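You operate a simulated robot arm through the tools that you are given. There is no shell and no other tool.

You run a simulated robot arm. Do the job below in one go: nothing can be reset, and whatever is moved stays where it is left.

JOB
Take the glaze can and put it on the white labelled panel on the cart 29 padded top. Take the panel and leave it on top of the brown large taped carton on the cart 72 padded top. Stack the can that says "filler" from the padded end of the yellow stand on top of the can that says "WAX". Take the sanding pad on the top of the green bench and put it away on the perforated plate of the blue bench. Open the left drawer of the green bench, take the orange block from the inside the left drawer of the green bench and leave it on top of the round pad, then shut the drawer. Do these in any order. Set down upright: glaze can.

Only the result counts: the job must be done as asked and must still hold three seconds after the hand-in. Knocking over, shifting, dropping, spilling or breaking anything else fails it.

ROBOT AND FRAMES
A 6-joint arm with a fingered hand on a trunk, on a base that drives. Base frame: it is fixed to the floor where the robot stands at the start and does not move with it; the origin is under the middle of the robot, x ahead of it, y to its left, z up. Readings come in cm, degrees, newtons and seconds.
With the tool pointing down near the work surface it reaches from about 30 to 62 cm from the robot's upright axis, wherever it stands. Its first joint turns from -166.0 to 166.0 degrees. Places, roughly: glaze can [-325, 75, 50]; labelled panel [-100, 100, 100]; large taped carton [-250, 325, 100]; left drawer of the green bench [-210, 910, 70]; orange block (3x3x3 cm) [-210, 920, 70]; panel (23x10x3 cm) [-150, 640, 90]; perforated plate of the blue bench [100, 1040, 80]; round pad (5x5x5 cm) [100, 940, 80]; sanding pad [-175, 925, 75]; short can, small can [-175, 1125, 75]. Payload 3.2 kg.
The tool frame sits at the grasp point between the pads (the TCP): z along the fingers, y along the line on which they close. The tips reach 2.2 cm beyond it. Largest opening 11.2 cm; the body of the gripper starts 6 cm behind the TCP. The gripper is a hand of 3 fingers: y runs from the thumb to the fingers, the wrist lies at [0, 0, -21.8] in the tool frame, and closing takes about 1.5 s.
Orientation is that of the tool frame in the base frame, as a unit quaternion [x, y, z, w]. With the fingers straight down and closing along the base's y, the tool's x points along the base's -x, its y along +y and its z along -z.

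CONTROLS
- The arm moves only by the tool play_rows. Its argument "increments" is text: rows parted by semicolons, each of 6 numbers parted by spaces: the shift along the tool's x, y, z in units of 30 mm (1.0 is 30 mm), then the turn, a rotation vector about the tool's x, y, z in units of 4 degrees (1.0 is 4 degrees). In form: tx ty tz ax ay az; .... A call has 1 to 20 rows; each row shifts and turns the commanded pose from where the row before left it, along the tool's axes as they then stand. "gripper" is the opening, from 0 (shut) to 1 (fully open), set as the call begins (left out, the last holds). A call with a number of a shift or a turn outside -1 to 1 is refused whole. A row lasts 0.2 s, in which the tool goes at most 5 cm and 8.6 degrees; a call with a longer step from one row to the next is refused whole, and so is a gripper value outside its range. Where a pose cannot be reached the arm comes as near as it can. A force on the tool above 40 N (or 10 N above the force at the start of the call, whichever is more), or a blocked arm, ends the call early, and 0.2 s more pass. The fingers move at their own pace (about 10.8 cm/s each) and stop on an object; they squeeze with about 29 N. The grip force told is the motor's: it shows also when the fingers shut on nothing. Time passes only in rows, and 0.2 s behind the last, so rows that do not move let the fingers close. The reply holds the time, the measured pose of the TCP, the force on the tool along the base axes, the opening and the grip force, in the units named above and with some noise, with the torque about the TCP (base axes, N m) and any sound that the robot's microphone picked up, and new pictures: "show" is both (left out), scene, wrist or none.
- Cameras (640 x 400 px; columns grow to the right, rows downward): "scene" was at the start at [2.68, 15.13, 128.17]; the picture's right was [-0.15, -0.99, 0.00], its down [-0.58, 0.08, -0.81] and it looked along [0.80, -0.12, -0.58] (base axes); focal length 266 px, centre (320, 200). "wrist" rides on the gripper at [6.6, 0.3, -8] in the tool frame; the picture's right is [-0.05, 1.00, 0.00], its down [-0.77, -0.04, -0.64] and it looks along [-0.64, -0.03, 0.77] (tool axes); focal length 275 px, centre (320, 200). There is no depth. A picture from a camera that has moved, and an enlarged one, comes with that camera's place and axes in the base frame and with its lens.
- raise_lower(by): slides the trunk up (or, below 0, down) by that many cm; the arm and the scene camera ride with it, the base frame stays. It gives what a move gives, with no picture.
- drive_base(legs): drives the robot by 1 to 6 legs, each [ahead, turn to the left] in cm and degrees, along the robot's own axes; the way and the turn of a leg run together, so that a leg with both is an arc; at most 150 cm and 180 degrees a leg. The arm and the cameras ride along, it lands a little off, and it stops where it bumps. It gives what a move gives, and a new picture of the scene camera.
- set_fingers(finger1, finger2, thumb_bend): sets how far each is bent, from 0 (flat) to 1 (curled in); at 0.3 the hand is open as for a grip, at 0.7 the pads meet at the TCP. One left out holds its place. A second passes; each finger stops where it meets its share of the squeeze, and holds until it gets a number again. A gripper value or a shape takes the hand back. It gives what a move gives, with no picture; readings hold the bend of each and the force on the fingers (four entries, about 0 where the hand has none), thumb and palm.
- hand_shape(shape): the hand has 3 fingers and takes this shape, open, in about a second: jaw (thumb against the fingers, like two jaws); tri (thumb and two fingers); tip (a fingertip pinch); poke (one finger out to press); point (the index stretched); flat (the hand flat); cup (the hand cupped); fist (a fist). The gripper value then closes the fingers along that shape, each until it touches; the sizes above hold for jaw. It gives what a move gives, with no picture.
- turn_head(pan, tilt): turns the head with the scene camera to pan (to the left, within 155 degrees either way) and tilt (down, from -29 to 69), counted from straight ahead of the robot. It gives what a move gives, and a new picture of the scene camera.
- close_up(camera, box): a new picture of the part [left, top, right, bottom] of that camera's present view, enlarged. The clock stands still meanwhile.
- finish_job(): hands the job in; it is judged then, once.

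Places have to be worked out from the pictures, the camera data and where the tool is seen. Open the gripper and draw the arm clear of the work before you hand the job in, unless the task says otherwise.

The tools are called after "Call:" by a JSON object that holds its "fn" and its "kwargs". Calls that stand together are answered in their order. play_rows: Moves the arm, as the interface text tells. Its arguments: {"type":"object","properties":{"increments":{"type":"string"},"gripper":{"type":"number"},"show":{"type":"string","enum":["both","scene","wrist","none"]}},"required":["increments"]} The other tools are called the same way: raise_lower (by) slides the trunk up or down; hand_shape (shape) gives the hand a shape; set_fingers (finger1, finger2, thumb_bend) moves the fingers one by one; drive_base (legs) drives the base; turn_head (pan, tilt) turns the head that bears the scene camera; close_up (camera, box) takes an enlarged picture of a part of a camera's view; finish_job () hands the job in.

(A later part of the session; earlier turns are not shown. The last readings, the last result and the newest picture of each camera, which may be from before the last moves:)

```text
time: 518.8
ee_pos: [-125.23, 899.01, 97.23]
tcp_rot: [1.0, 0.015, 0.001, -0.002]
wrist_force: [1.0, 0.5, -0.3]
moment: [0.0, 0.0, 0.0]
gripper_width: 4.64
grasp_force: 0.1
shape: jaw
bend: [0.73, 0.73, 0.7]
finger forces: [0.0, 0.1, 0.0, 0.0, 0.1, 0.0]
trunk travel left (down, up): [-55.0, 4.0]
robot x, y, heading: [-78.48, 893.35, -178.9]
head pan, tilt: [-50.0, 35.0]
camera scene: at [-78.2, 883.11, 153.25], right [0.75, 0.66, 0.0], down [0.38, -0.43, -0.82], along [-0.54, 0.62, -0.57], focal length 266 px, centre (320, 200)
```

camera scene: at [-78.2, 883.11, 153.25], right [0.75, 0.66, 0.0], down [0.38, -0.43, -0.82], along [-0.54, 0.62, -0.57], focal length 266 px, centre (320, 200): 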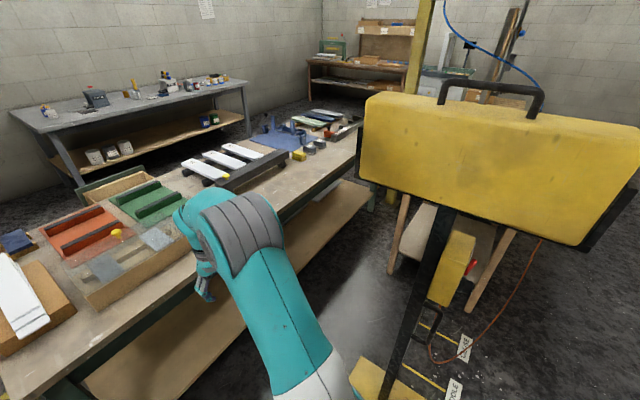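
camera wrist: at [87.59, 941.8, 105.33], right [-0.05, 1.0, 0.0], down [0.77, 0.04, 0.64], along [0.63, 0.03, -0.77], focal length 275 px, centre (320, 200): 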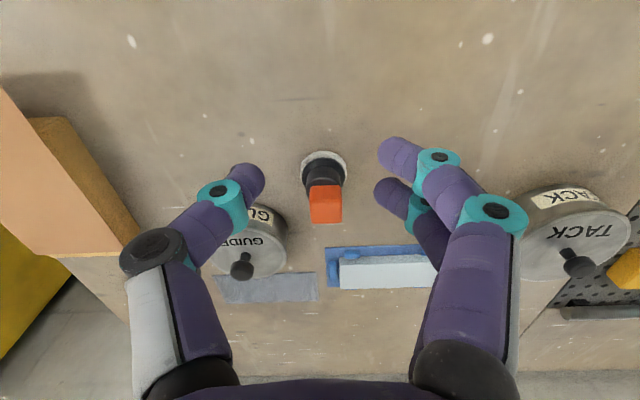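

The lamp head ends near (-103, 923, 134), about 18 cm from my arm's path, so I can go straight forward along y≈893. I drive up to the bench edge and look with the wrist camera.

Call:
{"fn": "drive_base", "kwargs": {"legs": [[36, 0]]}}

Call:
{"fn": "close_up", "kwargs": {"camera": "wrist", "box": [0, 0, 640, 400]}}

Call:
{"fn": "turn_head", "kwargs": {"pan": -75, "tilt": 45}}

```text
time: 521.1
ee_pos: [-161.2, 898.33, 97.23]
tcp_rot: [1.0, 0.016, 0.001, -0.002]
wrist_force: [-1.1, 0.3, 0.3]
moment: [0.03, -0.02, -0.03]
gripper_width: 4.65
grasp_force: 0.1
shape: jaw
bend: [0.73, 0.73, 0.7]
finger forces: [0.0, 0.0, 0.0, 0.0, 0.0, 0.1]
trunk travel left (down, up): [-55.0, 4.0]
robot x, y, heading: [-114.8, 892.15, -179.1]
head pan, tilt: [-50.0, 35.0]
camera scene: at [-114.29, 882.5, 153.25], right [0.75, 0.66, 0.0], down [0.38, -0.43, -0.82], along [-0.54, 0.62, -0.57], focal length 266 px, centre (320, 200)
```

scene: 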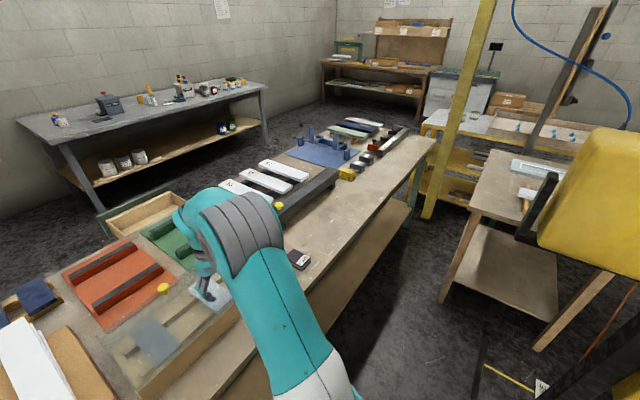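

```text
1.00 times, centred on (320, 200) of wrist (not enlarged: the box is as wide or as high as the picture)
camera zoom: at [-154.56, 898.27, 105.32], right [-0.01, -1.0, 0.0], down [-0.77, 0.01, 0.64], along [-0.64, 0.01, -0.77], focal length 275 px, centre (320, 200)
```

zoom: 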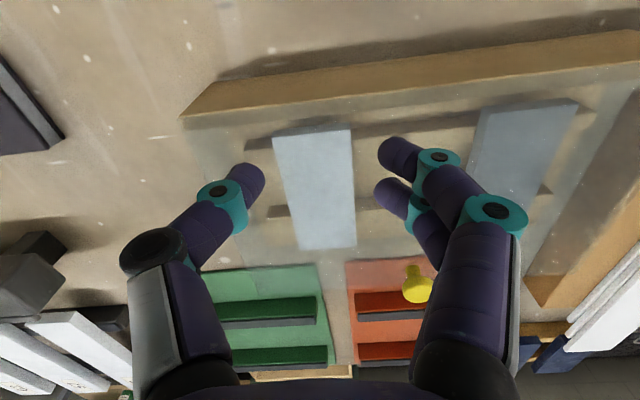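

```text
time: 522.0
ee_pos: [-161.22, 898.21, 97.25]
tcp_rot: [1.0, 0.016, 0.0, -0.002]
wrist_force: [-0.2, -0.4, -0.3]
moment: [0.02, 0.0, 0.0]
gripper_width: 4.64
grasp_force: 0.0
shape: jaw
bend: [0.73, 0.73, 0.7]
finger forces: [0.0, 0.1, 0.0, 0.0, 0.0, 0.1]
trunk travel left (down, up): [-55.0, 4.0]
robot x, y, heading: [-114.57, 892.48, -178.9]
head pan, tilt: [-75.0, 45.0]
camera scene: at [-110.7, 883.67, 151.77], right [0.96, 0.28, 0.0], down [0.2, -0.68, -0.71], along [-0.2, 0.68, -0.71], focal length 266 px, centre (320, 200)
```

scene: 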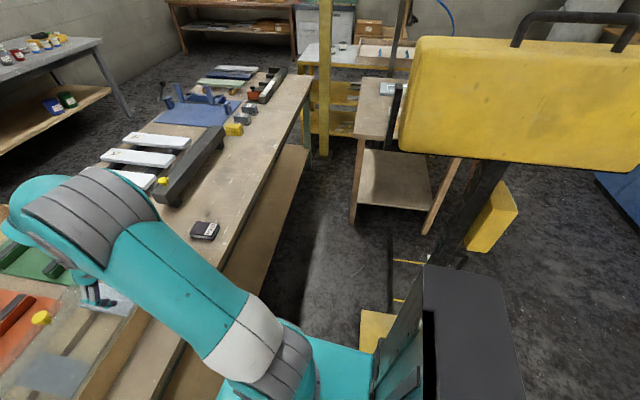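

Now the sanding pad is visible at the bench edge. I zoom in to measure it.

Call:
{"fn": "close_up", "kwargs": {"camera": "scene", "box": [165, 195, 245, 260]}}

Call:
{"fn": "close_up", "kwargs": {"camera": "wrist", "box": [0, 20, 160, 200]}}

```text
6.15 times, centred on (205, 228) of scene
camera zoom: at [-110.7, 883.67, 151.77], right [0.96, 0.28, 0.0], down [0.2, -0.68, -0.71], along [-0.2, 0.68, -0.71], focal length 1636 px, centre (1028, 31)
```

zoom: 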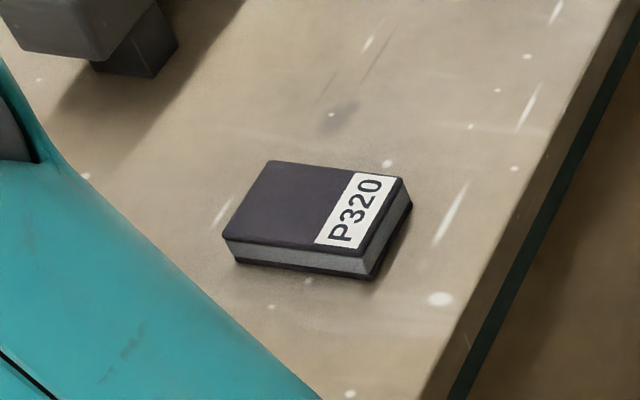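

```text
2.22 times, centred on (80, 110) of wrist
camera zoom: at [-154.52, 898.27, 105.33], right [-0.01, -1.0, 0.0], down [-0.77, 0.01, 0.64], along [-0.64, 0.01, -0.77], focal length 612 px, centre (853, 400)
```

zoom: 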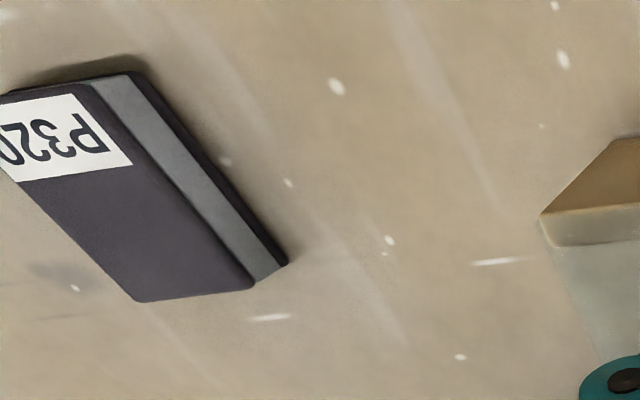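

The pad (P320) is 8 × 5.2 cm, centred at (-163.4, 926.5), top z≈82.3, turned about 6°. I move the hand over it with a slight forward tilt for reach, fingers to close across its width.

Call:
{"fn": "play_rows", "kwargs": {"increments": "-0.04 -0.943 0 0 -0.3 -0.115; -0.04 -0.943 0 0 -0.3 -0.115; -0.04 -0.943 0 0 -0.3 -0.115; -0.04 -0.943 0 0 -0.3 -0.115; -0.04 -0.943 0 0 -0.3 -0.115; -0.04 -0.943 0 0 -0.3 -0.115; -0.04 -0.943 0 0 -0.3 -0.115; -0.04 -0.943 0 0 -0.3 -0.115; -0.04 -0.943 0 0 -0.3 -0.115; -0.04 -0.943 0 0 -0.3 -0.115; 0 0 0 0 0 0", "gripper": 0.75, "show": "wrist"}}

```text
time: 524.4
ee_pos: [-164.26, 926.35, 97.47]
tcp_rot: [0.993, 0.056, -0.104, 0.002]
wrist_force: [0.4, 0.1, 0.5]
moment: [0.0, -0.03, -0.03]
gripper_width: 8.36
grasp_force: 0.1
shape: jaw
bend: [0.64, 0.64, 0.6]
finger forces: [0.0, 0.1, 0.0, 0.0, 0.0, 0.1]
trunk travel left (down, up): [-55.0, 4.0]
robot x, y, heading: [-114.87, 892.44, -179.3]
head pan, tilt: [-75.0, 45.0]
camera wrist: at [-156.24, 927.11, 103.99], right [0.07, -1.0, 0.0], down [-0.62, -0.04, 0.78], along [-0.78, -0.05, -0.62], focal length 275 px, centre (320, 200)
```

wrist: 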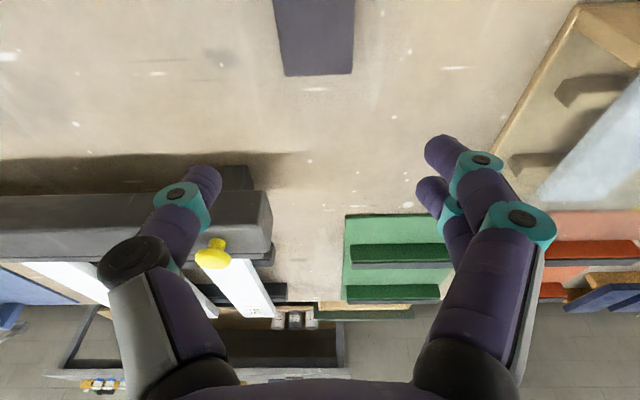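

Alignment matches the pad's far corners. I descend to just above it.

Call:
{"fn": "play_rows", "kwargs": {"increments": "0.3 -0.05 0 0 0 0; 0.138 0.005 0.652 0 0 0; 0.138 0.005 0.652 0 0 0; 0.138 0.005 0.652 0 0 0; 0.138 0.005 0.652 0 0 0; 0.138 0.005 0.652 0 0 0; 0.138 0.005 0.652 0 0 0; 0 0 0 0 0 0", "gripper": 0.7, "show": "wrist"}}

```text
time: 526.2
ee_pos: [-163.46, 926.73, 85.23]
tcp_rot: [0.993, 0.055, -0.105, 0.0]
wrist_force: [0.5, -0.1, -0.9]
moment: [-0.02, 0.0, 0.0]
gripper_width: 7.86
grasp_force: 0.0
shape: jaw
bend: [0.67, 0.67, 0.64]
finger forces: [0.0, 0.0, 0.1, 0.0, 0.0, 0.0]
trunk travel left (down, up): [-55.0, 4.0]
robot x, y, heading: [-114.72, 892.59, -178.9]
head pan, tilt: [-75.0, 45.0]
camera wrist: at [-155.29, 927.38, 91.72], right [0.07, -1.0, 0.0], down [-0.62, -0.04, 0.78], along [-0.78, -0.05, -0.62], focal length 275 px, centre (320, 200)
```

wrist: 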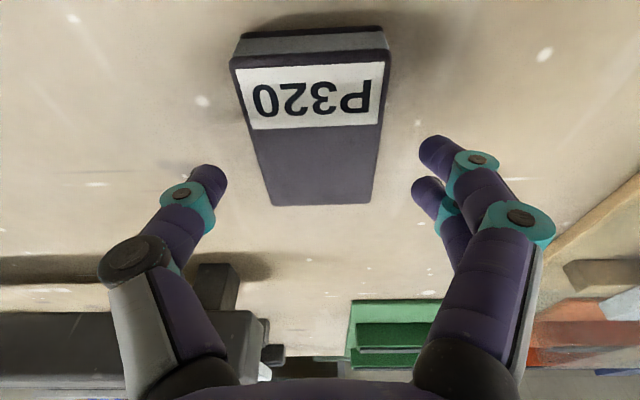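

Centred well. I go down the last 3 cm and close on the pad.

Call:
{"fn": "play_rows", "kwargs": {"increments": "0.1 0.004 0.489 0 0 0; 0.08 0.003 0.35 0 0 0; 0.04 0 0.2 0 0 0; 0 0 0 0 0 0", "show": "none"}}

Call:
{"fn": "play_rows", "kwargs": {"increments": "0 0 0 0 0 0; 0 0 0 0 0 0; 0 0 0 0 0 0; 0 0 0 0 0 0; 0 0 0 0 0 0; 0 0 0 0 0 0; 0 0 0 0 0 0; 0 0 0 0 0 0", "gripper": 0, "show": "wrist"}}

```text
time: 527.2
ee_pos: [-163.5, 926.7, 82.35]
tcp_rot: [0.993, 0.056, -0.107, -0.001]
wrist_force: [-7.6, 1.6, 24.0]
moment: [-1.07, -0.19, -0.3]
gripper_width: 7.7
grasp_force: 0.1
shape: jaw
bend: [0.72, 0.67, 0.64]
finger forces: [24.1, 0.0, 0.1, 0.0, 0.0, 0.0]
trunk travel left (down, up): [-55.0, 4.0]
robot x, y, heading: [-114.88, 892.73, -179.0]
head pan, tilt: [-75.0, 45.0]
```

```text
time: 529.0
ee_pos: [-163.33, 926.61, 82.32]
tcp_rot: [0.993, 0.057, -0.105, -0.001]
wrist_force: [-0.5, -10.6, 26.6]
moment: [-1.3, -0.33, -0.18]
gripper_width: 4.93
grasp_force: 29.3
shape: jaw
bend: [0.76, 0.72, 0.71]
finger forces: [29.8, 20.1, 0.0, 0.1, 22.9, 0.0]
trunk travel left (down, up): [-55.0, 4.0]
robot x, y, heading: [-114.92, 892.22, -178.7]
head pan, tilt: [-75.0, 45.0]
camera wrist: at [-155.06, 927.2, 88.78], right [0.07, -1.0, 0.0], down [-0.62, -0.04, 0.78], along [-0.78, -0.05, -0.62], focal length 275 px, centre (320, 200)
```

wrist: 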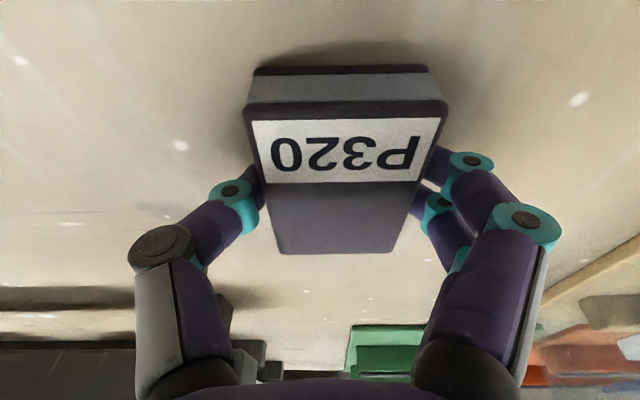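

The pad is gripped, with a fingertip also pressing on the bench. I lift slowly.

Call:
{"fn": "play_rows", "kwargs": {"increments": "-0.02 0 -0.1 0 0 0; -0.02 0 -0.1 0 0 0; -0.035 0 -0.163 0 0 0; -0.069 0 -0.326 0 0 0; -0.138 -0.005 -0.652 0 0 0; -0.138 -0.005 -0.652 0 0 0; -0.138 -0.005 -0.652 0 0 0; -0.138 -0.005 -0.652 0 0 0; -0.138 -0.005 -0.652 0 0 0; -0.138 -0.005 -0.652 0 0 0; -0.138 -0.005 -0.652 0 0 0; 0 0 0 0 0 0"}}

```text
time: 531.6
ee_pos: [-163.47, 926.8, 98.14]
tcp_rot: [0.993, 0.056, -0.103, 0.001]
wrist_force: [0.1, 1.2, -0.5]
moment: [-0.03, 0.01, 0.0]
gripper_width: 4.9
grasp_force: 29.1
shape: jaw
bend: [0.73, 0.72, 0.71]
finger forces: [13.3, 15.8, 0.1, 0.1, 29.1, 0.1]
trunk travel left (down, up): [-55.0, 4.0]
robot x, y, heading: [-114.75, 892.54, -178.9]
head pan, tilt: [-75.0, 45.0]
camera scene: at [-110.7, 883.68, 151.77], right [0.96, 0.28, 0.0], down [0.2, -0.68, -0.71], along [-0.2, 0.68, -0.71], focal length 266 px, centre (320, 200)
camera wrist: at [-155.23, 927.42, 104.75], right [0.07, -1.0, 0.0], down [-0.62, -0.04, 0.78], along [-0.78, -0.05, -0.62], focal length 275 px, centre (320, 200)
```

scene: 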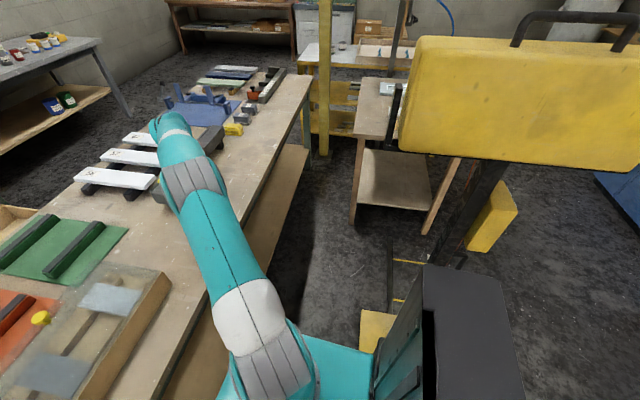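
wrist: 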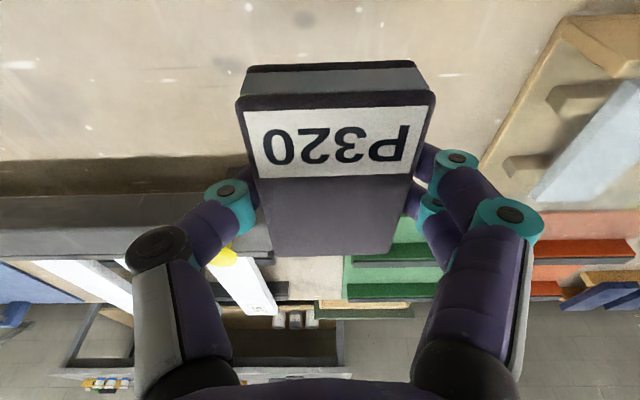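

The pad is lifted. I first bring the arm back to straight ahead (y≈899), so that it clears the lamp head when I reverse.

Call:
{"fn": "play_rows", "kwargs": {"increments": "0.1 0.943 0 0 0 0; 0.1 0.943 0 0 0 0; 0.1 0.943 0 0 0 0; 0.1 0.943 0 0 0 0; 0.1 0.943 0 0 0 0; 0.1 0.943 0 0 0 0; 0.1 0.943 0 0 0 0; 0.1 0.943 0 0 0 0; 0.1 0.943 0 0 0 0; 0.1 0.943 0 0 0 0; 0 0 0 0 0 0", "show": "none"}}

Call:
{"fn": "drive_base", "kwargs": {"legs": [[-90, 0]]}}

```text
time: 534.0
ee_pos: [-157.2, 898.87, 97.21]
tcp_rot: [0.993, 0.055, -0.105, 0.001]
wrist_force: [-0.1, -0.3, 0.3]
moment: [-0.01, 0.0, 0.0]
gripper_width: 4.91
grasp_force: 28.9
shape: jaw
bend: [0.73, 0.72, 0.71]
finger forces: [13.1, 15.7, 0.0, 0.2, 28.9, 0.0]
trunk travel left (down, up): [-55.0, 4.0]
robot x, y, heading: [-114.44, 892.47, -179.0]
head pan, tilt: [-75.0, 45.0]
```

```text
time: 538.8
ee_pos: [-67.08, 900.46, 97.19]
tcp_rot: [0.993, 0.054, -0.104, 0.001]
wrist_force: [0.4, 0.2, -0.2]
moment: [0.02, -0.01, 0.02]
gripper_width: 4.89
grasp_force: 28.7
shape: jaw
bend: [0.73, 0.72, 0.71]
finger forces: [13.2, 15.8, 0.1, 0.0, 29.0, 0.0]
trunk travel left (down, up): [-55.0, 4.0]
robot x, y, heading: [-24.7, 893.86, -179.3]
head pan, tilt: [-75.0, 45.0]
camera scene: at [-20.52, 885.04, 151.77], right [0.96, 0.27, 0.0], down [0.19, -0.68, -0.71], along [-0.19, 0.68, -0.71], focal length 266 px, centre (320, 200)
```

scene: 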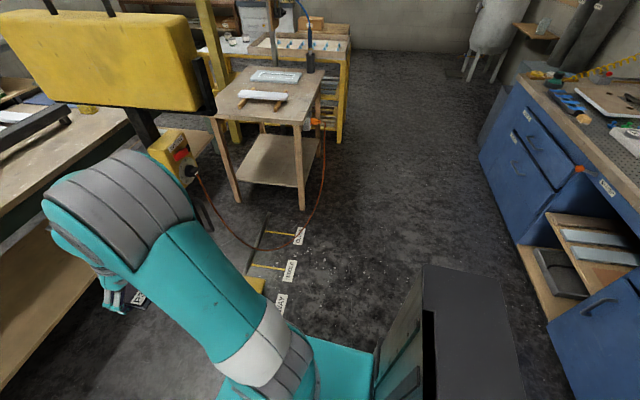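

I have the pad clear of the lamp. Before going to the blue bench I check whether the shelves in its open compartment stick out.

Call:
{"fn": "turn_head", "kwargs": {"pan": -140, "tilt": 30}}

Call:
{"fn": "close_up", "kwargs": {"camera": "scene", "box": [120, 120, 420, 330]}}

```text
time: 540.1
ee_pos: [-67.0, 900.57, 97.24]
tcp_rot: [0.993, 0.053, -0.103, 0.001]
wrist_force: [-0.3, -0.2, -0.6]
moment: [0.0, 0.01, 0.0]
gripper_width: 4.9
grasp_force: 29.2
shape: jaw
bend: [0.73, 0.72, 0.71]
finger forces: [13.2, 15.9, 0.1, 0.0, 29.0, 0.1]
trunk travel left (down, up): [-55.0, 4.0]
robot x, y, heading: [-24.34, 894.25, -179.2]
head pan, tilt: [-140.0, 30.0]
camera scene: at [-11.49, 883.12, 154.03], right [0.65, -0.76, 0.0], down [-0.38, -0.33, -0.87], along [0.66, 0.57, -0.5], focal length 266 px, centre (320, 200)
```

scene: 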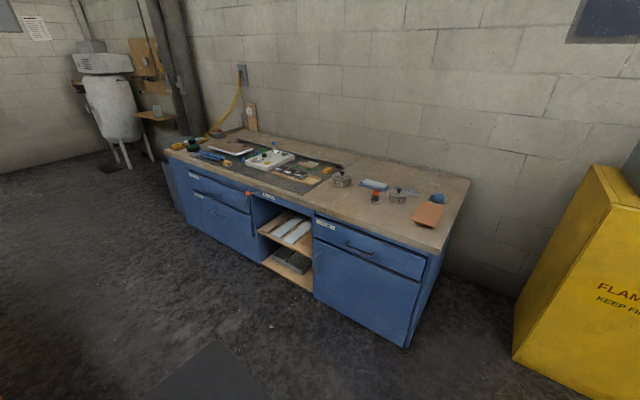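

```text
1.90 times, centred on (270, 225) of scene
camera zoom: at [-11.49, 883.12, 154.03], right [0.65, -0.76, 0.0], down [-0.38, -0.33, -0.87], along [0.66, 0.57, -0.5], focal length 506 px, centre (415, 152)
```

zoom: 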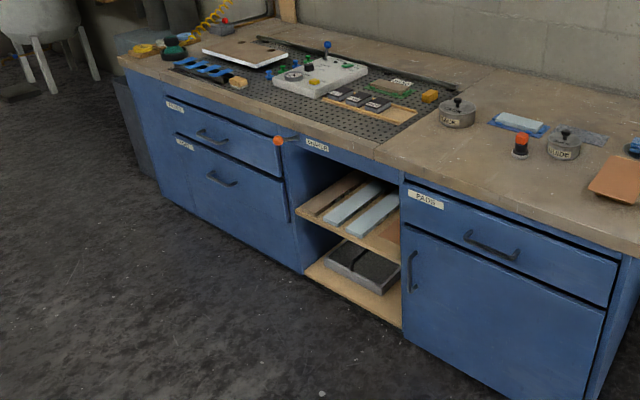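

The compartment shelves are flush, so the bench front is clear apart from a knob lever near y≈1010. I reverse a little more, drive up level with the plate, and face the bench.

Call:
{"fn": "drive_base", "kwargs": {"legs": [[-24, 0], [0, -90.8], [84, 0], [0, -86], [42, 0]]}}

Call:
{"fn": "turn_head", "kwargs": {"pan": 15, "tilt": 45}}

```text
time: 555.7
ee_pos: [84.14, 977.06, 97.2]
tcp_rot: [-0.08, 0.991, 0.004, 0.104]
wrist_force: [-0.2, 0.7, -0.6]
moment: [0.01, 0.02, 0.0]
gripper_width: 4.9
grasp_force: 29.2
shape: jaw
bend: [0.73, 0.72, 0.71]
finger forces: [13.2, 15.7, 0.0, 0.0, 28.8, 0.0]
trunk travel left (down, up): [-55.0, 4.0]
robot x, y, heading: [41.65, 981.16, 3.7]
head pan, tilt: [-140.0, 30.0]
camera scene: at [27.77, 991.19, 154.04], right [-0.69, 0.72, 0.0], down [0.36, 0.35, -0.87], along [-0.63, -0.6, -0.5], focal length 266 px, centre (320, 200)
```

scene: 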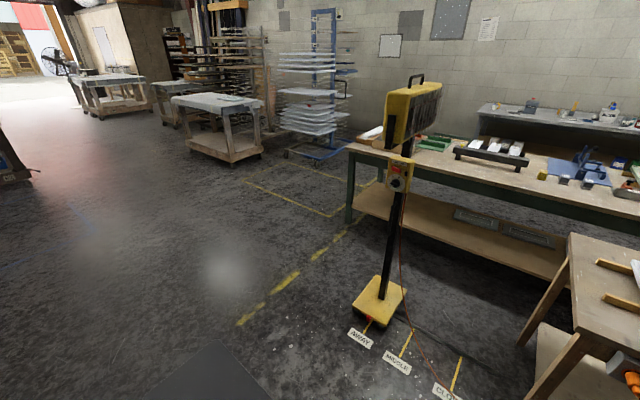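

```text
time: 558.1
ee_pos: [84.02, 977.1, 97.19]
tcp_rot: [-0.079, 0.991, 0.003, 0.104]
wrist_force: [-0.1, 0.3, -0.7]
moment: [0.0, -0.02, 0.01]
gripper_width: 4.9
grasp_force: 29.4
shape: jaw
bend: [0.73, 0.72, 0.71]
finger forces: [13.1, 15.6, 0.0, 0.1, 28.8, 0.0]
trunk travel left (down, up): [-55.0, 4.0]
robot x, y, heading: [41.2, 981.09, 3.7]
head pan, tilt: [15.0, 45.0]
camera scene: at [41.95, 1000.04, 151.77], right [0.32, -0.95, 0.0], down [-0.67, -0.23, -0.71], along [0.67, 0.23, -0.71], focal length 266 px, centre (320, 200)
```

scene: 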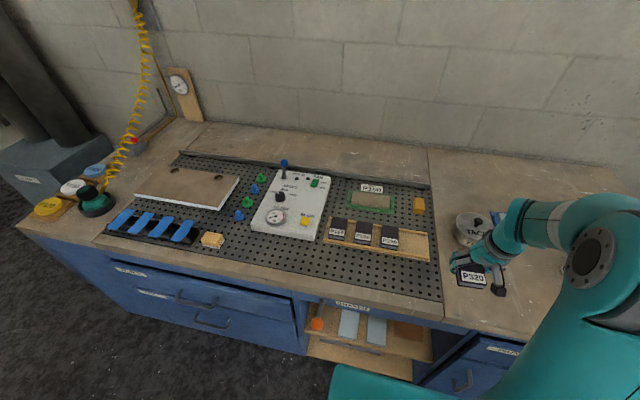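

I'm in front of the plate. The bare strip in front of the tray runs from x≈80 to 93 near y=997, so I carry the pad to (87, 996) keeping its attitude.

Call:
{"fn": "play_rows", "kwargs": {"increments": "-0.279 0.866 0.05 0 0 0; -0.279 0.866 0.05 0 0 0; -0.279 0.866 0.05 0 0 0; -0.279 0.866 0.05 0 0 0; -0.279 0.866 0.05 0 0 0; -0.279 0.866 0.05 0 0 0; -0.279 0.866 0.05 0 0 0; 0 0 0 0 0 0"}}

Call:
{"fn": "close_up", "kwargs": {"camera": "scene", "box": [300, 200, 480, 320]}}

```text
time: 559.9
ee_pos: [86.93, 995.94, 97.25]
tcp_rot: [-0.079, 0.991, 0.003, 0.105]
wrist_force: [0.1, -0.6, 0.1]
moment: [-0.02, 0.0, -0.05]
gripper_width: 4.89
grasp_force: 28.6
shape: jaw
bend: [0.73, 0.72, 0.71]
finger forces: [13.2, 15.7, 0.1, 0.1, 28.8, 0.0]
trunk travel left (down, up): [-55.0, 4.0]
robot x, y, heading: [41.15, 981.32, 3.8]
head pan, tilt: [15.0, 45.0]
camera scene: at [41.95, 1000.04, 151.77], right [0.32, -0.95, 0.0], down [-0.67, -0.23, -0.71], along [0.67, 0.23, -0.71], focal length 266 px, centre (320, 200)
camera wrist: at [78.94, 995.1, 103.79], right [-0.11, 0.99, 0.0], down [0.62, 0.07, 0.78], along [0.78, 0.09, -0.62], focal length 275 px, centre (320, 200)
```

scene: 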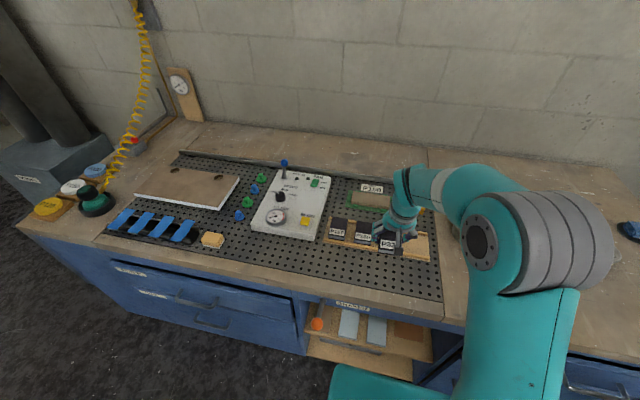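
wrist: 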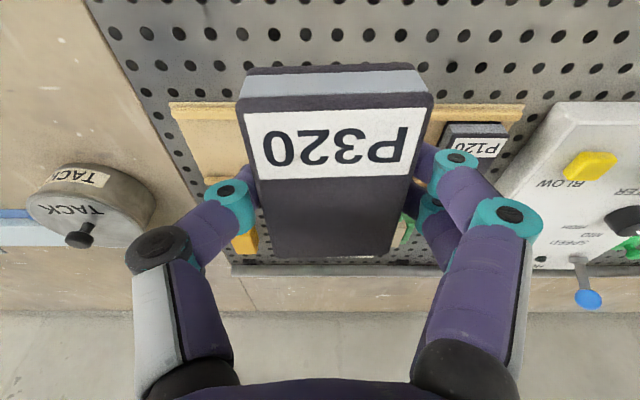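

```text
3.33 times, centred on (390, 260) of scene
camera zoom: at [41.95, 1000.04, 151.77], right [0.32, -0.95, 0.0], down [-0.67, -0.23, -0.71], along [0.67, 0.23, -0.71], focal length 886 px, centre (87, 0)
```

zoom: 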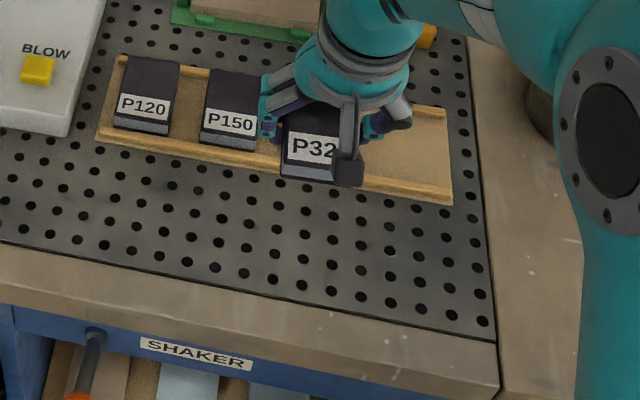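

Projected straight down, the pad will land mid-strip with about 2–3 cm to the tray and to the plate edge. I lower it.

Call:
{"fn": "play_rows", "kwargs": {"increments": "0.138 0.007 0.651 0 0 0; 0.138 0.007 0.651 0 0 0; 0.138 0.007 0.651 0 0 0; 0.138 0.007 0.651 0 0 0; 0.138 0.007 0.651 0 0 0; 0.138 0.007 0.651 0 0 0; 0 0 0 0 0 0"}}

Call:
{"fn": "close_up", "kwargs": {"camera": "scene", "box": [300, 200, 480, 320]}}

```text
time: 561.5
ee_pos: [87.12, 995.93, 85.26]
tcp_rot: [-0.079, 0.992, 0.003, 0.104]
wrist_force: [-0.1, 0.2, -0.8]
moment: [0.01, -0.01, 0.01]
gripper_width: 4.88
grasp_force: 28.7
shape: jaw
bend: [0.73, 0.72, 0.71]
finger forces: [13.2, 15.7, 0.1, 0.0, 28.7, 0.0]
trunk travel left (down, up): [-55.0, 4.0]
robot x, y, heading: [41.12, 981.68, 3.5]
head pan, tilt: [15.0, 45.0]
camera scene: at [41.95, 1000.05, 151.77], right [0.32, -0.95, 0.0], down [-0.67, -0.23, -0.71], along [0.67, 0.23, -0.71], focal length 266 px, centre (320, 200)
camera wrist: at [79.0, 995.02, 91.81], right [-0.11, 0.99, 0.0], down [0.62, 0.07, 0.78], along [0.78, 0.09, -0.62], focal length 275 px, centre (320, 200)
```

scene: 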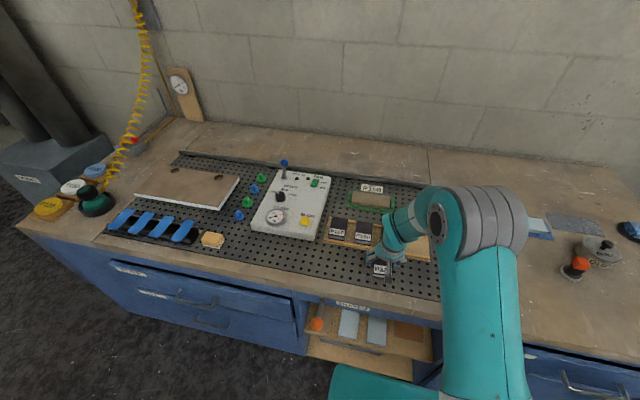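
wrist: 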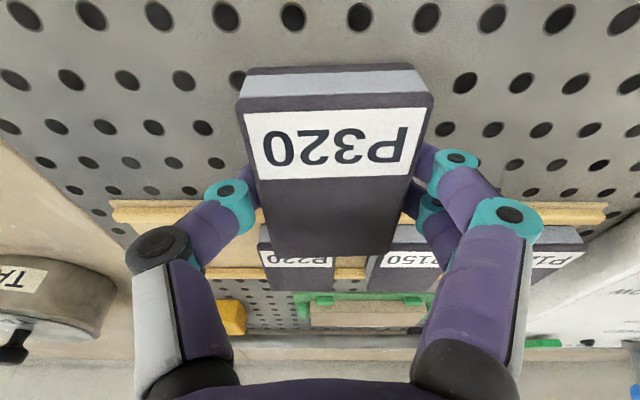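

```text
3.33 times, centred on (390, 260) of scene
camera zoom: at [41.95, 1000.05, 151.77], right [0.32, -0.95, 0.0], down [-0.67, -0.23, -0.71], along [0.67, 0.23, -0.71], focal length 886 px, centre (87, 0)
```

zoom: 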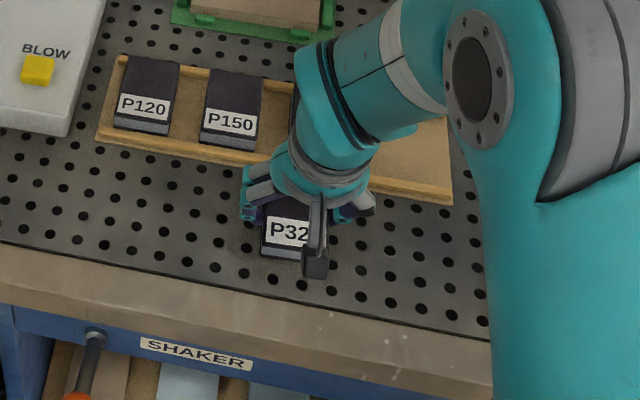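

It hangs over the strip with the tray behind it. I continue slowly to contact.

Call:
{"fn": "play_rows", "kwargs": {"increments": "0.035 0.002 0.163 0 0 0; 0.035 0.002 0.163 0 0 0; 0.02 0 0.1 0 0 0; 0 0 0 0 0 0", "show": "none"}}

Call:
{"fn": "play_rows", "kwargs": {"increments": "0.02 0 0.1 0 0 0; 0 0 0 0 0 0", "show": "none"}}

Call:
{"fn": "play_rows", "kwargs": {"increments": "0.02 0 0.08 0 0 0; 0 0 0 0 0 0", "show": "none"}}

```text
time: 562.5
ee_pos: [87.03, 995.88, 83.96]
tcp_rot: [-0.08, 0.991, 0.002, 0.104]
wrist_force: [-0.2, 0.5, 0.1]
moment: [0.01, 0.02, -0.05]
gripper_width: 4.89
grasp_force: 28.7
shape: jaw
bend: [0.73, 0.72, 0.71]
finger forces: [13.3, 15.7, 0.0, 0.0, 28.8, 0.0]
trunk travel left (down, up): [-55.0, 4.0]
robot x, y, heading: [40.95, 981.31, 3.7]
head pan, tilt: [15.0, 45.0]
```

```text
time: 563.1
ee_pos: [87.19, 996.03, 83.63]
tcp_rot: [-0.08, 0.991, 0.003, 0.104]
wrist_force: [0.2, 0.4, -0.1]
moment: [-0.02, -0.02, 0.0]
gripper_width: 4.88
grasp_force: 28.8
shape: jaw
bend: [0.73, 0.72, 0.71]
finger forces: [13.2, 15.7, 0.0, 0.0, 28.7, 0.0]
trunk travel left (down, up): [-55.0, 4.0]
robot x, y, heading: [41.51, 981.53, 3.7]
head pan, tilt: [15.0, 45.0]
```

```text
time: 563.7
ee_pos: [87.13, 996.02, 83.41]
tcp_rot: [-0.079, 0.991, 0.002, 0.104]
wrist_force: [-0.1, -0.3, 0.1]
moment: [-0.01, 0.02, 0.02]
gripper_width: 4.88
grasp_force: 29.0
shape: jaw
bend: [0.73, 0.72, 0.71]
finger forces: [13.2, 15.7, 0.0, 0.1, 28.8, 0.0]
trunk travel left (down, up): [-55.0, 4.0]
robot x, y, heading: [41.38, 981.41, 3.7]
head pan, tilt: [15.0, 45.0]
```

No contact yet at z=83.4; I keep lowering in 2–3 mm steps.

Call:
{"fn": "play_rows", "kwargs": {"increments": "0.02 0 0.08 0 0 0; 0 0 0 0 0 0", "show": "none"}}

Call:
{"fn": "play_rows", "kwargs": {"increments": "0.02 0 0.08 0 0 0; 0 0 0 0 0 0", "show": "none"}}

Call:
{"fn": "play_rows", "kwargs": {"increments": "0.02 0 0.08 0 0 0; 0 0 0 0 0 0", "show": "none"}}

```text
time: 564.3
ee_pos: [87.15, 995.94, 83.12]
tcp_rot: [-0.079, 0.991, 0.003, 0.104]
wrist_force: [0.0, -0.8, 0.0]
moment: [-0.01, 0.0, 0.0]
gripper_width: 4.89
grasp_force: 28.5
shape: jaw
bend: [0.73, 0.72, 0.71]
finger forces: [13.3, 15.7, 0.0, 0.1, 28.8, 0.0]
trunk travel left (down, up): [-55.0, 4.0]
robot x, y, heading: [41.4, 981.28, 3.7]
head pan, tilt: [15.0, 45.0]
```

```text
time: 564.9
ee_pos: [87.0, 995.88, 82.99]
tcp_rot: [-0.079, 0.991, 0.002, 0.104]
wrist_force: [-0.1, -0.7, -0.2]
moment: [-0.02, 0.01, 0.02]
gripper_width: 4.9
grasp_force: 28.8
shape: jaw
bend: [0.73, 0.72, 0.71]
finger forces: [13.2, 15.7, 0.0, 0.0, 28.8, 0.0]
trunk travel left (down, up): [-55.0, 4.0]
robot x, y, heading: [41.44, 981.74, 3.9]
head pan, tilt: [15.0, 45.0]
```

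```text
time: 565.5
ee_pos: [87.07, 996.01, 82.63]
tcp_rot: [-0.079, 0.991, 0.002, 0.104]
wrist_force: [-0.4, 0.4, -0.2]
moment: [0.01, 0.0, 0.02]
gripper_width: 4.9
grasp_force: 29.2
shape: jaw
bend: [0.73, 0.72, 0.71]
finger forces: [13.1, 15.7, 0.0, 0.0, 28.8, 0.1]
trunk travel left (down, up): [-55.0, 4.0]
robot x, y, heading: [41.25, 981.28, 3.7]
head pan, tilt: [15.0, 45.0]
```

Still free at 82.6. Continuing in 2 mm steps.

Call:
{"fn": "play_rows", "kwargs": {"increments": "0.014 0 0.065 0 0 0; 0 0 0 0 0 0", "show": "none"}}

Call:
{"fn": "play_rows", "kwargs": {"increments": "0.014 0 0.065 0 0 0; 0 0 0 0 0 0", "show": "none"}}

Call:
{"fn": "play_rows", "kwargs": {"increments": "0.014 0 0.065 0 0 0; 0 0 0 0 0 0", "show": "wrist"}}

```text
time: 566.1
ee_pos: [87.02, 995.89, 82.72]
tcp_rot: [-0.079, 0.991, 0.003, 0.104]
wrist_force: [1.2, 0.3, 2.5]
moment: [0.11, 0.05, -0.08]
gripper_width: 4.88
grasp_force: 28.8
shape: jaw
bend: [0.73, 0.72, 0.71]
finger forces: [14.6, 15.9, 0.0, 0.1, 28.7, 0.0]
trunk travel left (down, up): [-55.0, 4.0]
robot x, y, heading: [41.54, 981.17, 3.8]
head pan, tilt: [15.0, 45.0]
```

```text
time: 566.7
ee_pos: [86.95, 995.92, 82.36]
tcp_rot: [-0.079, 0.991, 0.003, 0.106]
wrist_force: [3.6, 3.0, 16.6]
moment: [0.69, 0.16, -0.18]
gripper_width: 4.86
grasp_force: 28.6
shape: jaw
bend: [0.74, 0.72, 0.71]
finger forces: [27.5, 16.2, 0.1, 0.1, 28.0, 0.1]
trunk travel left (down, up): [-55.0, 4.0]
robot x, y, heading: [41.2, 981.45, 3.5]
head pan, tilt: [15.0, 45.0]
```

```text
time: 567.3
ee_pos: [87.05, 996.03, 82.22]
tcp_rot: [-0.079, 0.991, 0.003, 0.107]
wrist_force: [6.9, 6.9, 34.3]
moment: [1.3, 0.3, -0.35]
gripper_width: 4.83
grasp_force: 28.8
shape: jaw
bend: [0.76, 0.72, 0.71]
finger forces: [41.4, 17.2, 0.0, 0.1, 26.9, 0.0]
trunk travel left (down, up): [-55.0, 4.0]
robot x, y, heading: [41.4, 981.1, 3.6]
head pan, tilt: [15.0, 45.0]
camera wrist: at [79.02, 995.13, 88.75], right [-0.11, 0.99, 0.0], down [0.62, 0.07, 0.79], along [0.78, 0.09, -0.62], focal length 275 px, centre (320, 200)
```

wrist: 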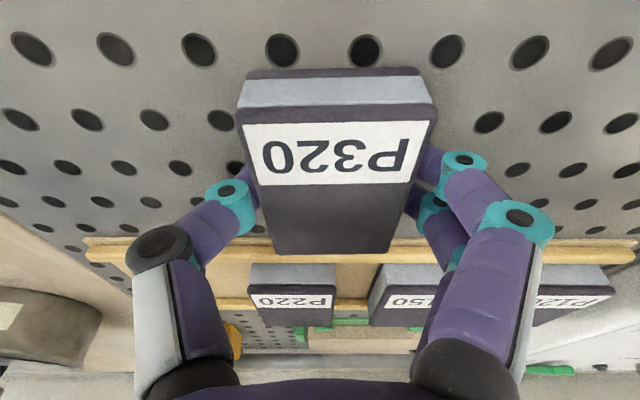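

The same fingertip that touched the bench at the pick-up is touching the plate now, so the pad is down. I ease off slightly and open.

Call:
{"fn": "play_rows", "kwargs": {"increments": "-0.012 0 -0.05 0 0 0; 0 0 0 0 0 0", "show": "none"}}

Call:
{"fn": "play_rows", "kwargs": {"increments": "0 0 0 0 0 0; 0 0 0 0 0 0; 0 0 0 0 0 0; 0 0 0 0 0 0; 0 0 0 0 0 0", "gripper": 0.7, "show": "wrist"}}

```text
time: 567.9
ee_pos: [87.11, 995.93, 82.17]
tcp_rot: [-0.079, 0.991, 0.003, 0.105]
wrist_force: [10.0, 6.6, 26.6]
moment: [1.12, 0.13, -0.47]
gripper_width: 4.85
grasp_force: 29.3
shape: jaw
bend: [0.76, 0.72, 0.71]
finger forces: [35.9, 17.3, 0.1, 0.1, 26.6, 0.0]
trunk travel left (down, up): [-55.0, 4.0]
robot x, y, heading: [41.42, 981.17, 3.8]
head pan, tilt: [15.0, 45.0]
```

```text
time: 569.1
ee_pos: [87.06, 995.9, 82.22]
tcp_rot: [-0.08, 0.991, 0.003, 0.105]
wrist_force: [14.1, -0.9, 28.8]
moment: [1.04, 0.14, -0.51]
gripper_width: 7.29
grasp_force: 0.0
shape: jaw
bend: [0.76, 0.67, 0.64]
finger forces: [29.6, 0.0, 0.1, 0.0, 0.1, 0.0]
trunk travel left (down, up): [-55.0, 4.0]
robot x, y, heading: [41.46, 981.29, 3.4]
head pan, tilt: [15.0, 45.0]
camera wrist: at [79.05, 995.05, 88.8], right [-0.11, 0.99, 0.0], down [0.62, 0.07, 0.78], along [0.78, 0.09, -0.62], focal length 275 px, centre (320, 200)
```

wrist: 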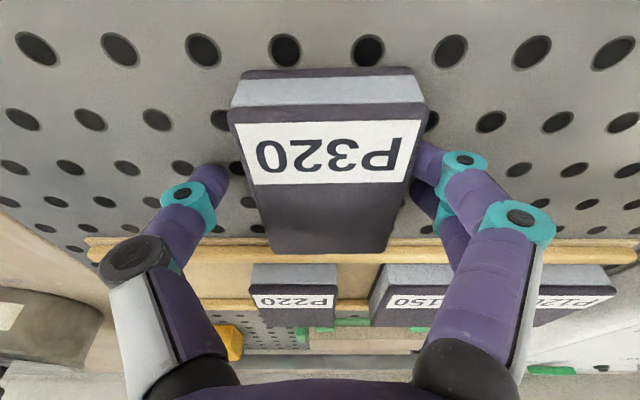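

The pad is free of the thumb, but one fingertip still presses on the plate. I lift a little, open wider, then rise straight up.

Call:
{"fn": "play_rows", "kwargs": {"increments": "-0.02 0 -0.1 0 0 0; -0.02 0 -0.1 0 0 0; 0 0 0 0 0 0; 0 0 0 0 0 0", "gripper": 0.75, "show": "none"}}

Call:
{"fn": "play_rows", "kwargs": {"increments": "-0.035 0 -0.163 0 0 0; -0.069 0 -0.326 0 0 0; -0.138 0 -0.651 0 0 0; -0.138 0 -0.651 0 0 0; -0.138 0 -0.651 0 0 0; -0.138 0 -0.651 0 0 0; -0.138 0 -0.651 0 0 0; -0.138 0 -0.651 0 0 0; 0 0 0 0 0 0"}}

Call:
{"fn": "close_up", "kwargs": {"camera": "scene", "box": [300, 200, 480, 320]}}

```text
time: 570.1
ee_pos: [87.05, 996.0, 82.67]
tcp_rot: [-0.079, 0.992, 0.002, 0.103]
wrist_force: [0.0, -0.8, -0.2]
moment: [-0.02, 0.02, 0.01]
gripper_width: 8.4
grasp_force: 0.1
shape: jaw
bend: [0.64, 0.64, 0.6]
finger forces: [0.1, 0.0, 0.1, 0.1, 0.0, 0.0]
trunk travel left (down, up): [-55.0, 4.0]
robot x, y, heading: [41.09, 981.4, 4.0]
head pan, tilt: [15.0, 45.0]
```

```text
time: 572.1
ee_pos: [87.02, 996.13, 96.3]
tcp_rot: [-0.078, 0.991, 0.002, 0.104]
wrist_force: [0.1, 0.3, 0.4]
moment: [0.03, -0.01, 0.0]
gripper_width: 8.36
grasp_force: 0.1
shape: jaw
bend: [0.64, 0.64, 0.6]
finger forces: [0.0, 0.1, 0.1, 0.0, 0.0, 0.0]
trunk travel left (down, up): [-55.0, 4.0]
robot x, y, heading: [41.3, 981.25, 3.6]
head pan, tilt: [15.0, 45.0]
camera scene: at [41.95, 1000.05, 151.77], right [0.32, -0.95, 0.0], down [-0.67, -0.23, -0.71], along [0.67, 0.23, -0.71], focal length 266 px, centre (320, 200)
camera wrist: at [79.03, 995.29, 102.78], right [-0.11, 0.99, 0.0], down [0.62, 0.07, 0.78], along [0.78, 0.09, -0.62], focal length 275 px, centre (320, 200)
```

scene: 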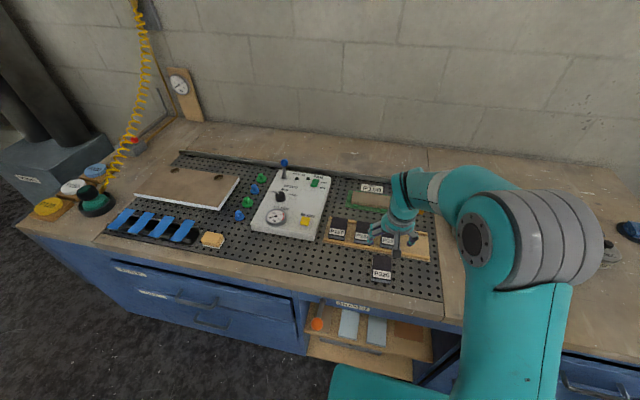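
wrist: 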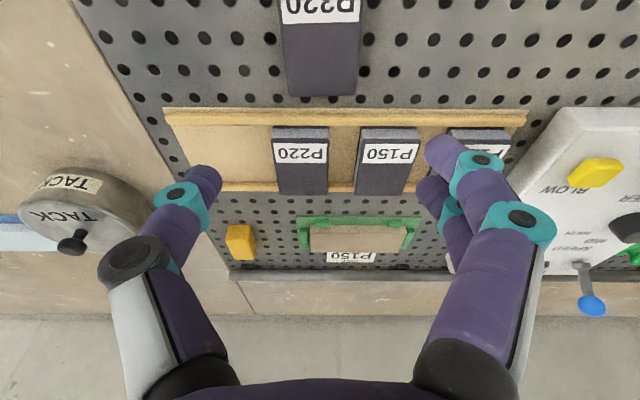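

```text
3.33 times, centred on (390, 260) of scene
camera zoom: at [41.95, 1000.05, 151.77], right [0.32, -0.95, 0.0], down [-0.67, -0.23, -0.71], along [0.67, 0.23, -0.71], focal length 886 px, centre (87, 0)
```

zoom: 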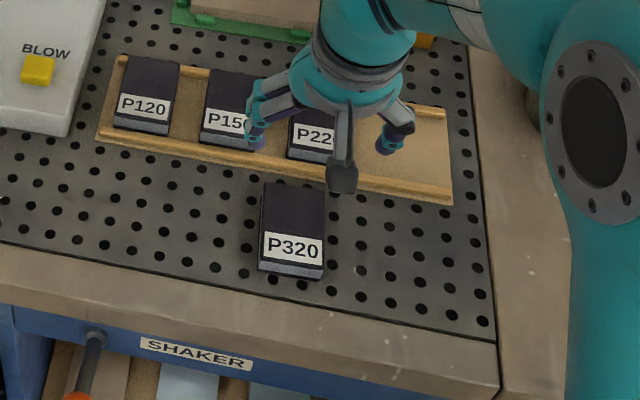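

The P320 pad lies flat on the perforated plate. I pull the hand in, back off, and look toward the yellow stand with the cans.

Call:
{"fn": "play_rows", "kwargs": {"increments": "0.5 -0.6 -0.1 0 0.5 0; 0.5 -0.6 -0.1 0 0.5 0; 0.3 -0.6 -0.1 0 0.5 0; 0.3 -0.6 0 0 0.5 0; 0 -0.6 0 0 0.5 0; 0 -0.6 0 0 0.5 0; 0 0 0 0 0 0", "show": "none"}}

Call:
{"fn": "drive_base", "kwargs": {"legs": [[-40, 0]]}}

Call:
{"fn": "turn_head", "kwargs": {"pan": 140, "tilt": 22}}

Call:
{"fn": "close_up", "kwargs": {"camera": "scene", "box": [200, 100, 480, 300]}}

```text
time: 573.7
ee_pos: [83.96, 984.62, 96.45]
tcp_rot: [-0.078, 0.997, -0.005, 0.0]
wrist_force: [0.1, -0.3, 0.8]
moment: [-0.02, 0.01, -0.02]
gripper_width: 8.37
grasp_force: 0.0
shape: jaw
bend: [0.64, 0.64, 0.6]
finger forces: [0.1, 0.0, 0.1, 0.1, 0.1, 0.0]
trunk travel left (down, up): [-55.0, 4.0]
robot x, y, heading: [41.35, 981.54, 3.6]
head pan, tilt: [15.0, 45.0]
```

```text
time: 576.2
ee_pos: [44.56, 982.06, 96.51]
tcp_rot: [-0.079, 0.997, -0.005, 0.0]
wrist_force: [0.1, 0.0, 0.6]
moment: [-0.02, 0.01, 0.01]
gripper_width: 8.36
grasp_force: 0.0
shape: jaw
bend: [0.64, 0.64, 0.6]
finger forces: [0.0, 0.0, 0.1, 0.0, 0.0, 0.1]
trunk travel left (down, up): [-55.0, 4.0]
robot x, y, heading: [1.95, 979.26, 3.5]
head pan, tilt: [15.0, 45.0]
camera scene: at [2.52, 997.52, 151.77], right [0.32, -0.95, 0.0], down [-0.67, -0.23, -0.71], along [0.67, 0.23, -0.71], focal length 266 px, centre (320, 200)
```

scene: 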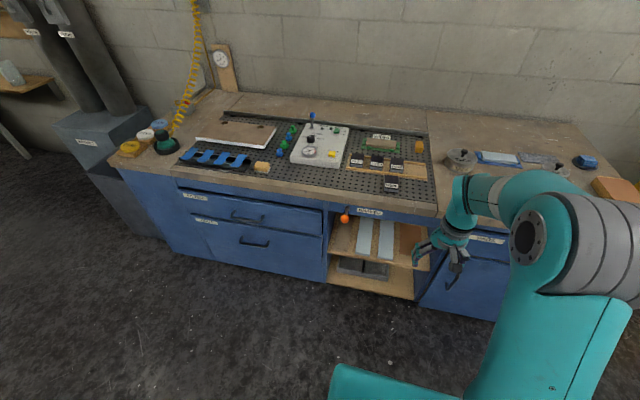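

```text
time: 578.2
ee_pos: [44.61, 982.03, 96.37]
tcp_rot: [-0.078, 0.997, -0.005, 0.0]
wrist_force: [-0.1, -0.1, -0.1]
moment: [0.0, -0.01, 0.0]
gripper_width: 8.37
grasp_force: 0.0
shape: jaw
bend: [0.64, 0.64, 0.6]
finger forces: [0.0, 0.1, 0.0, 0.0, 0.0, 0.0]
trunk travel left (down, up): [-55.0, 4.0]
robot x, y, heading: [1.68, 978.86, 3.6]
head pan, tilt: [140.0, 22.0]
camera scene: at [-12.59, 1000.44, 155.31], right [0.59, 0.8, 0.0], down [0.3, -0.22, -0.93], along [-0.75, 0.55, -0.37], focal length 266 px, centre (320, 200)
```

scene: 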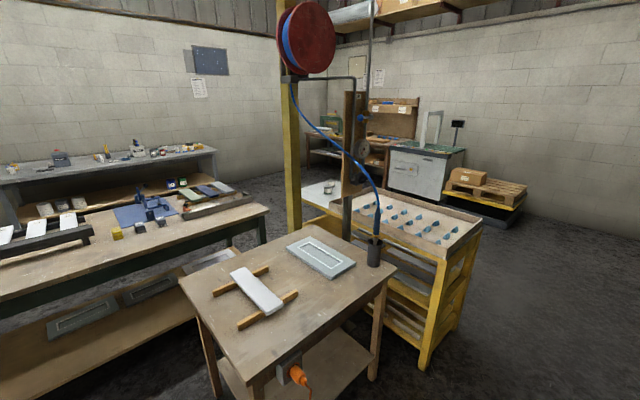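

```text
2.00 times, centred on (340, 200) of scene
camera zoom: at [-12.59, 1000.44, 155.31], right [0.59, 0.8, 0.0], down [0.3, -0.22, -0.93], along [-0.75, 0.55, -0.37], focal length 532 px, centre (280, 200)
```

zoom: 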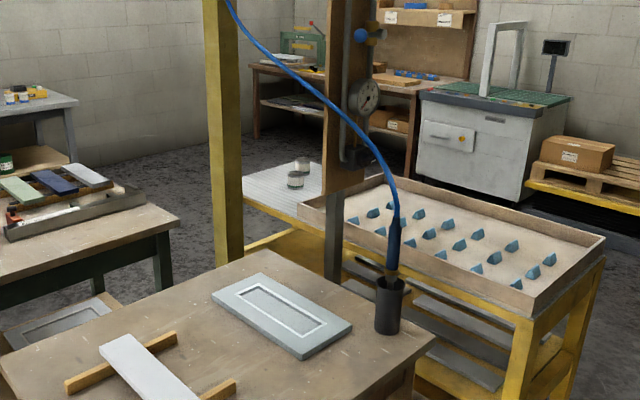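

The two cans stand on the white padded (-x) end of the yellow stand. I zoom in on them.

Call:
{"fn": "close_up", "kwargs": {"camera": "scene", "box": [310, 165, 370, 205]}}

Call:
{"fn": "drive_base", "kwargs": {"legs": [[0, -93.6], [150, 0], [24, 0], [0, -90], [150, 0], [145, 0]]}}

```text
10.00 times, centred on (340, 185) of scene
camera zoom: at [-12.59, 1000.44, 155.31], right [0.59, 0.8, 0.0], down [0.3, -0.22, -0.93], along [-0.75, 0.55, -0.37], focal length 2658 px, centre (120, 350)
```

zoom: 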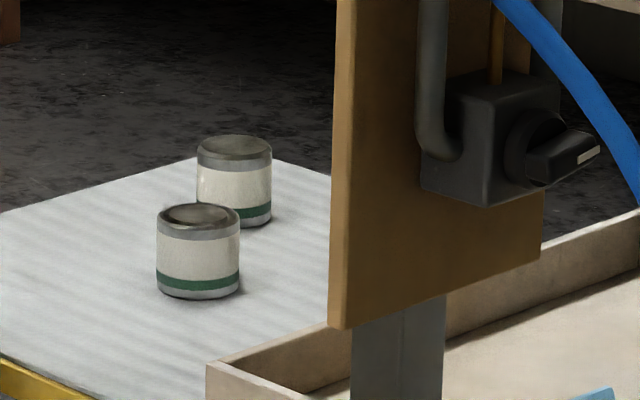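

```text
time: 609.0
ee_pos: [-342.75, 836.03, 96.54]
tcp_rot: [1.0, -0.007, 0.001, -0.006]
wrist_force: [0.1, -0.8, 0.3]
moment: [0.02, 0.03, -0.02]
gripper_width: 8.37
grasp_force: 0.1
shape: jaw
bend: [0.64, 0.64, 0.6]
finger forces: [0.0, 0.0, 0.0, 0.0, 0.0, 0.0]
trunk travel left (down, up): [-55.0, 4.0]
robot x, y, heading: [-300.15, 831.94, 173.7]
head pan, tilt: [140.0, 22.0]
camera scene: at [-289.83, 807.92, 155.4], right [-0.72, -0.69, 0.0], down [-0.26, 0.27, -0.93], along [0.64, -0.67, -0.37], focal length 266 px, centre (320, 200)
```

scene: 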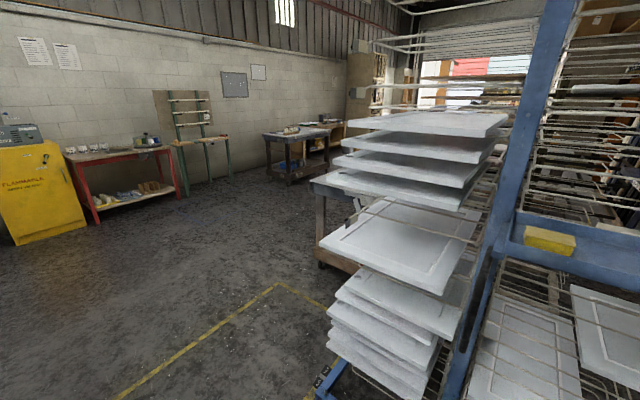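

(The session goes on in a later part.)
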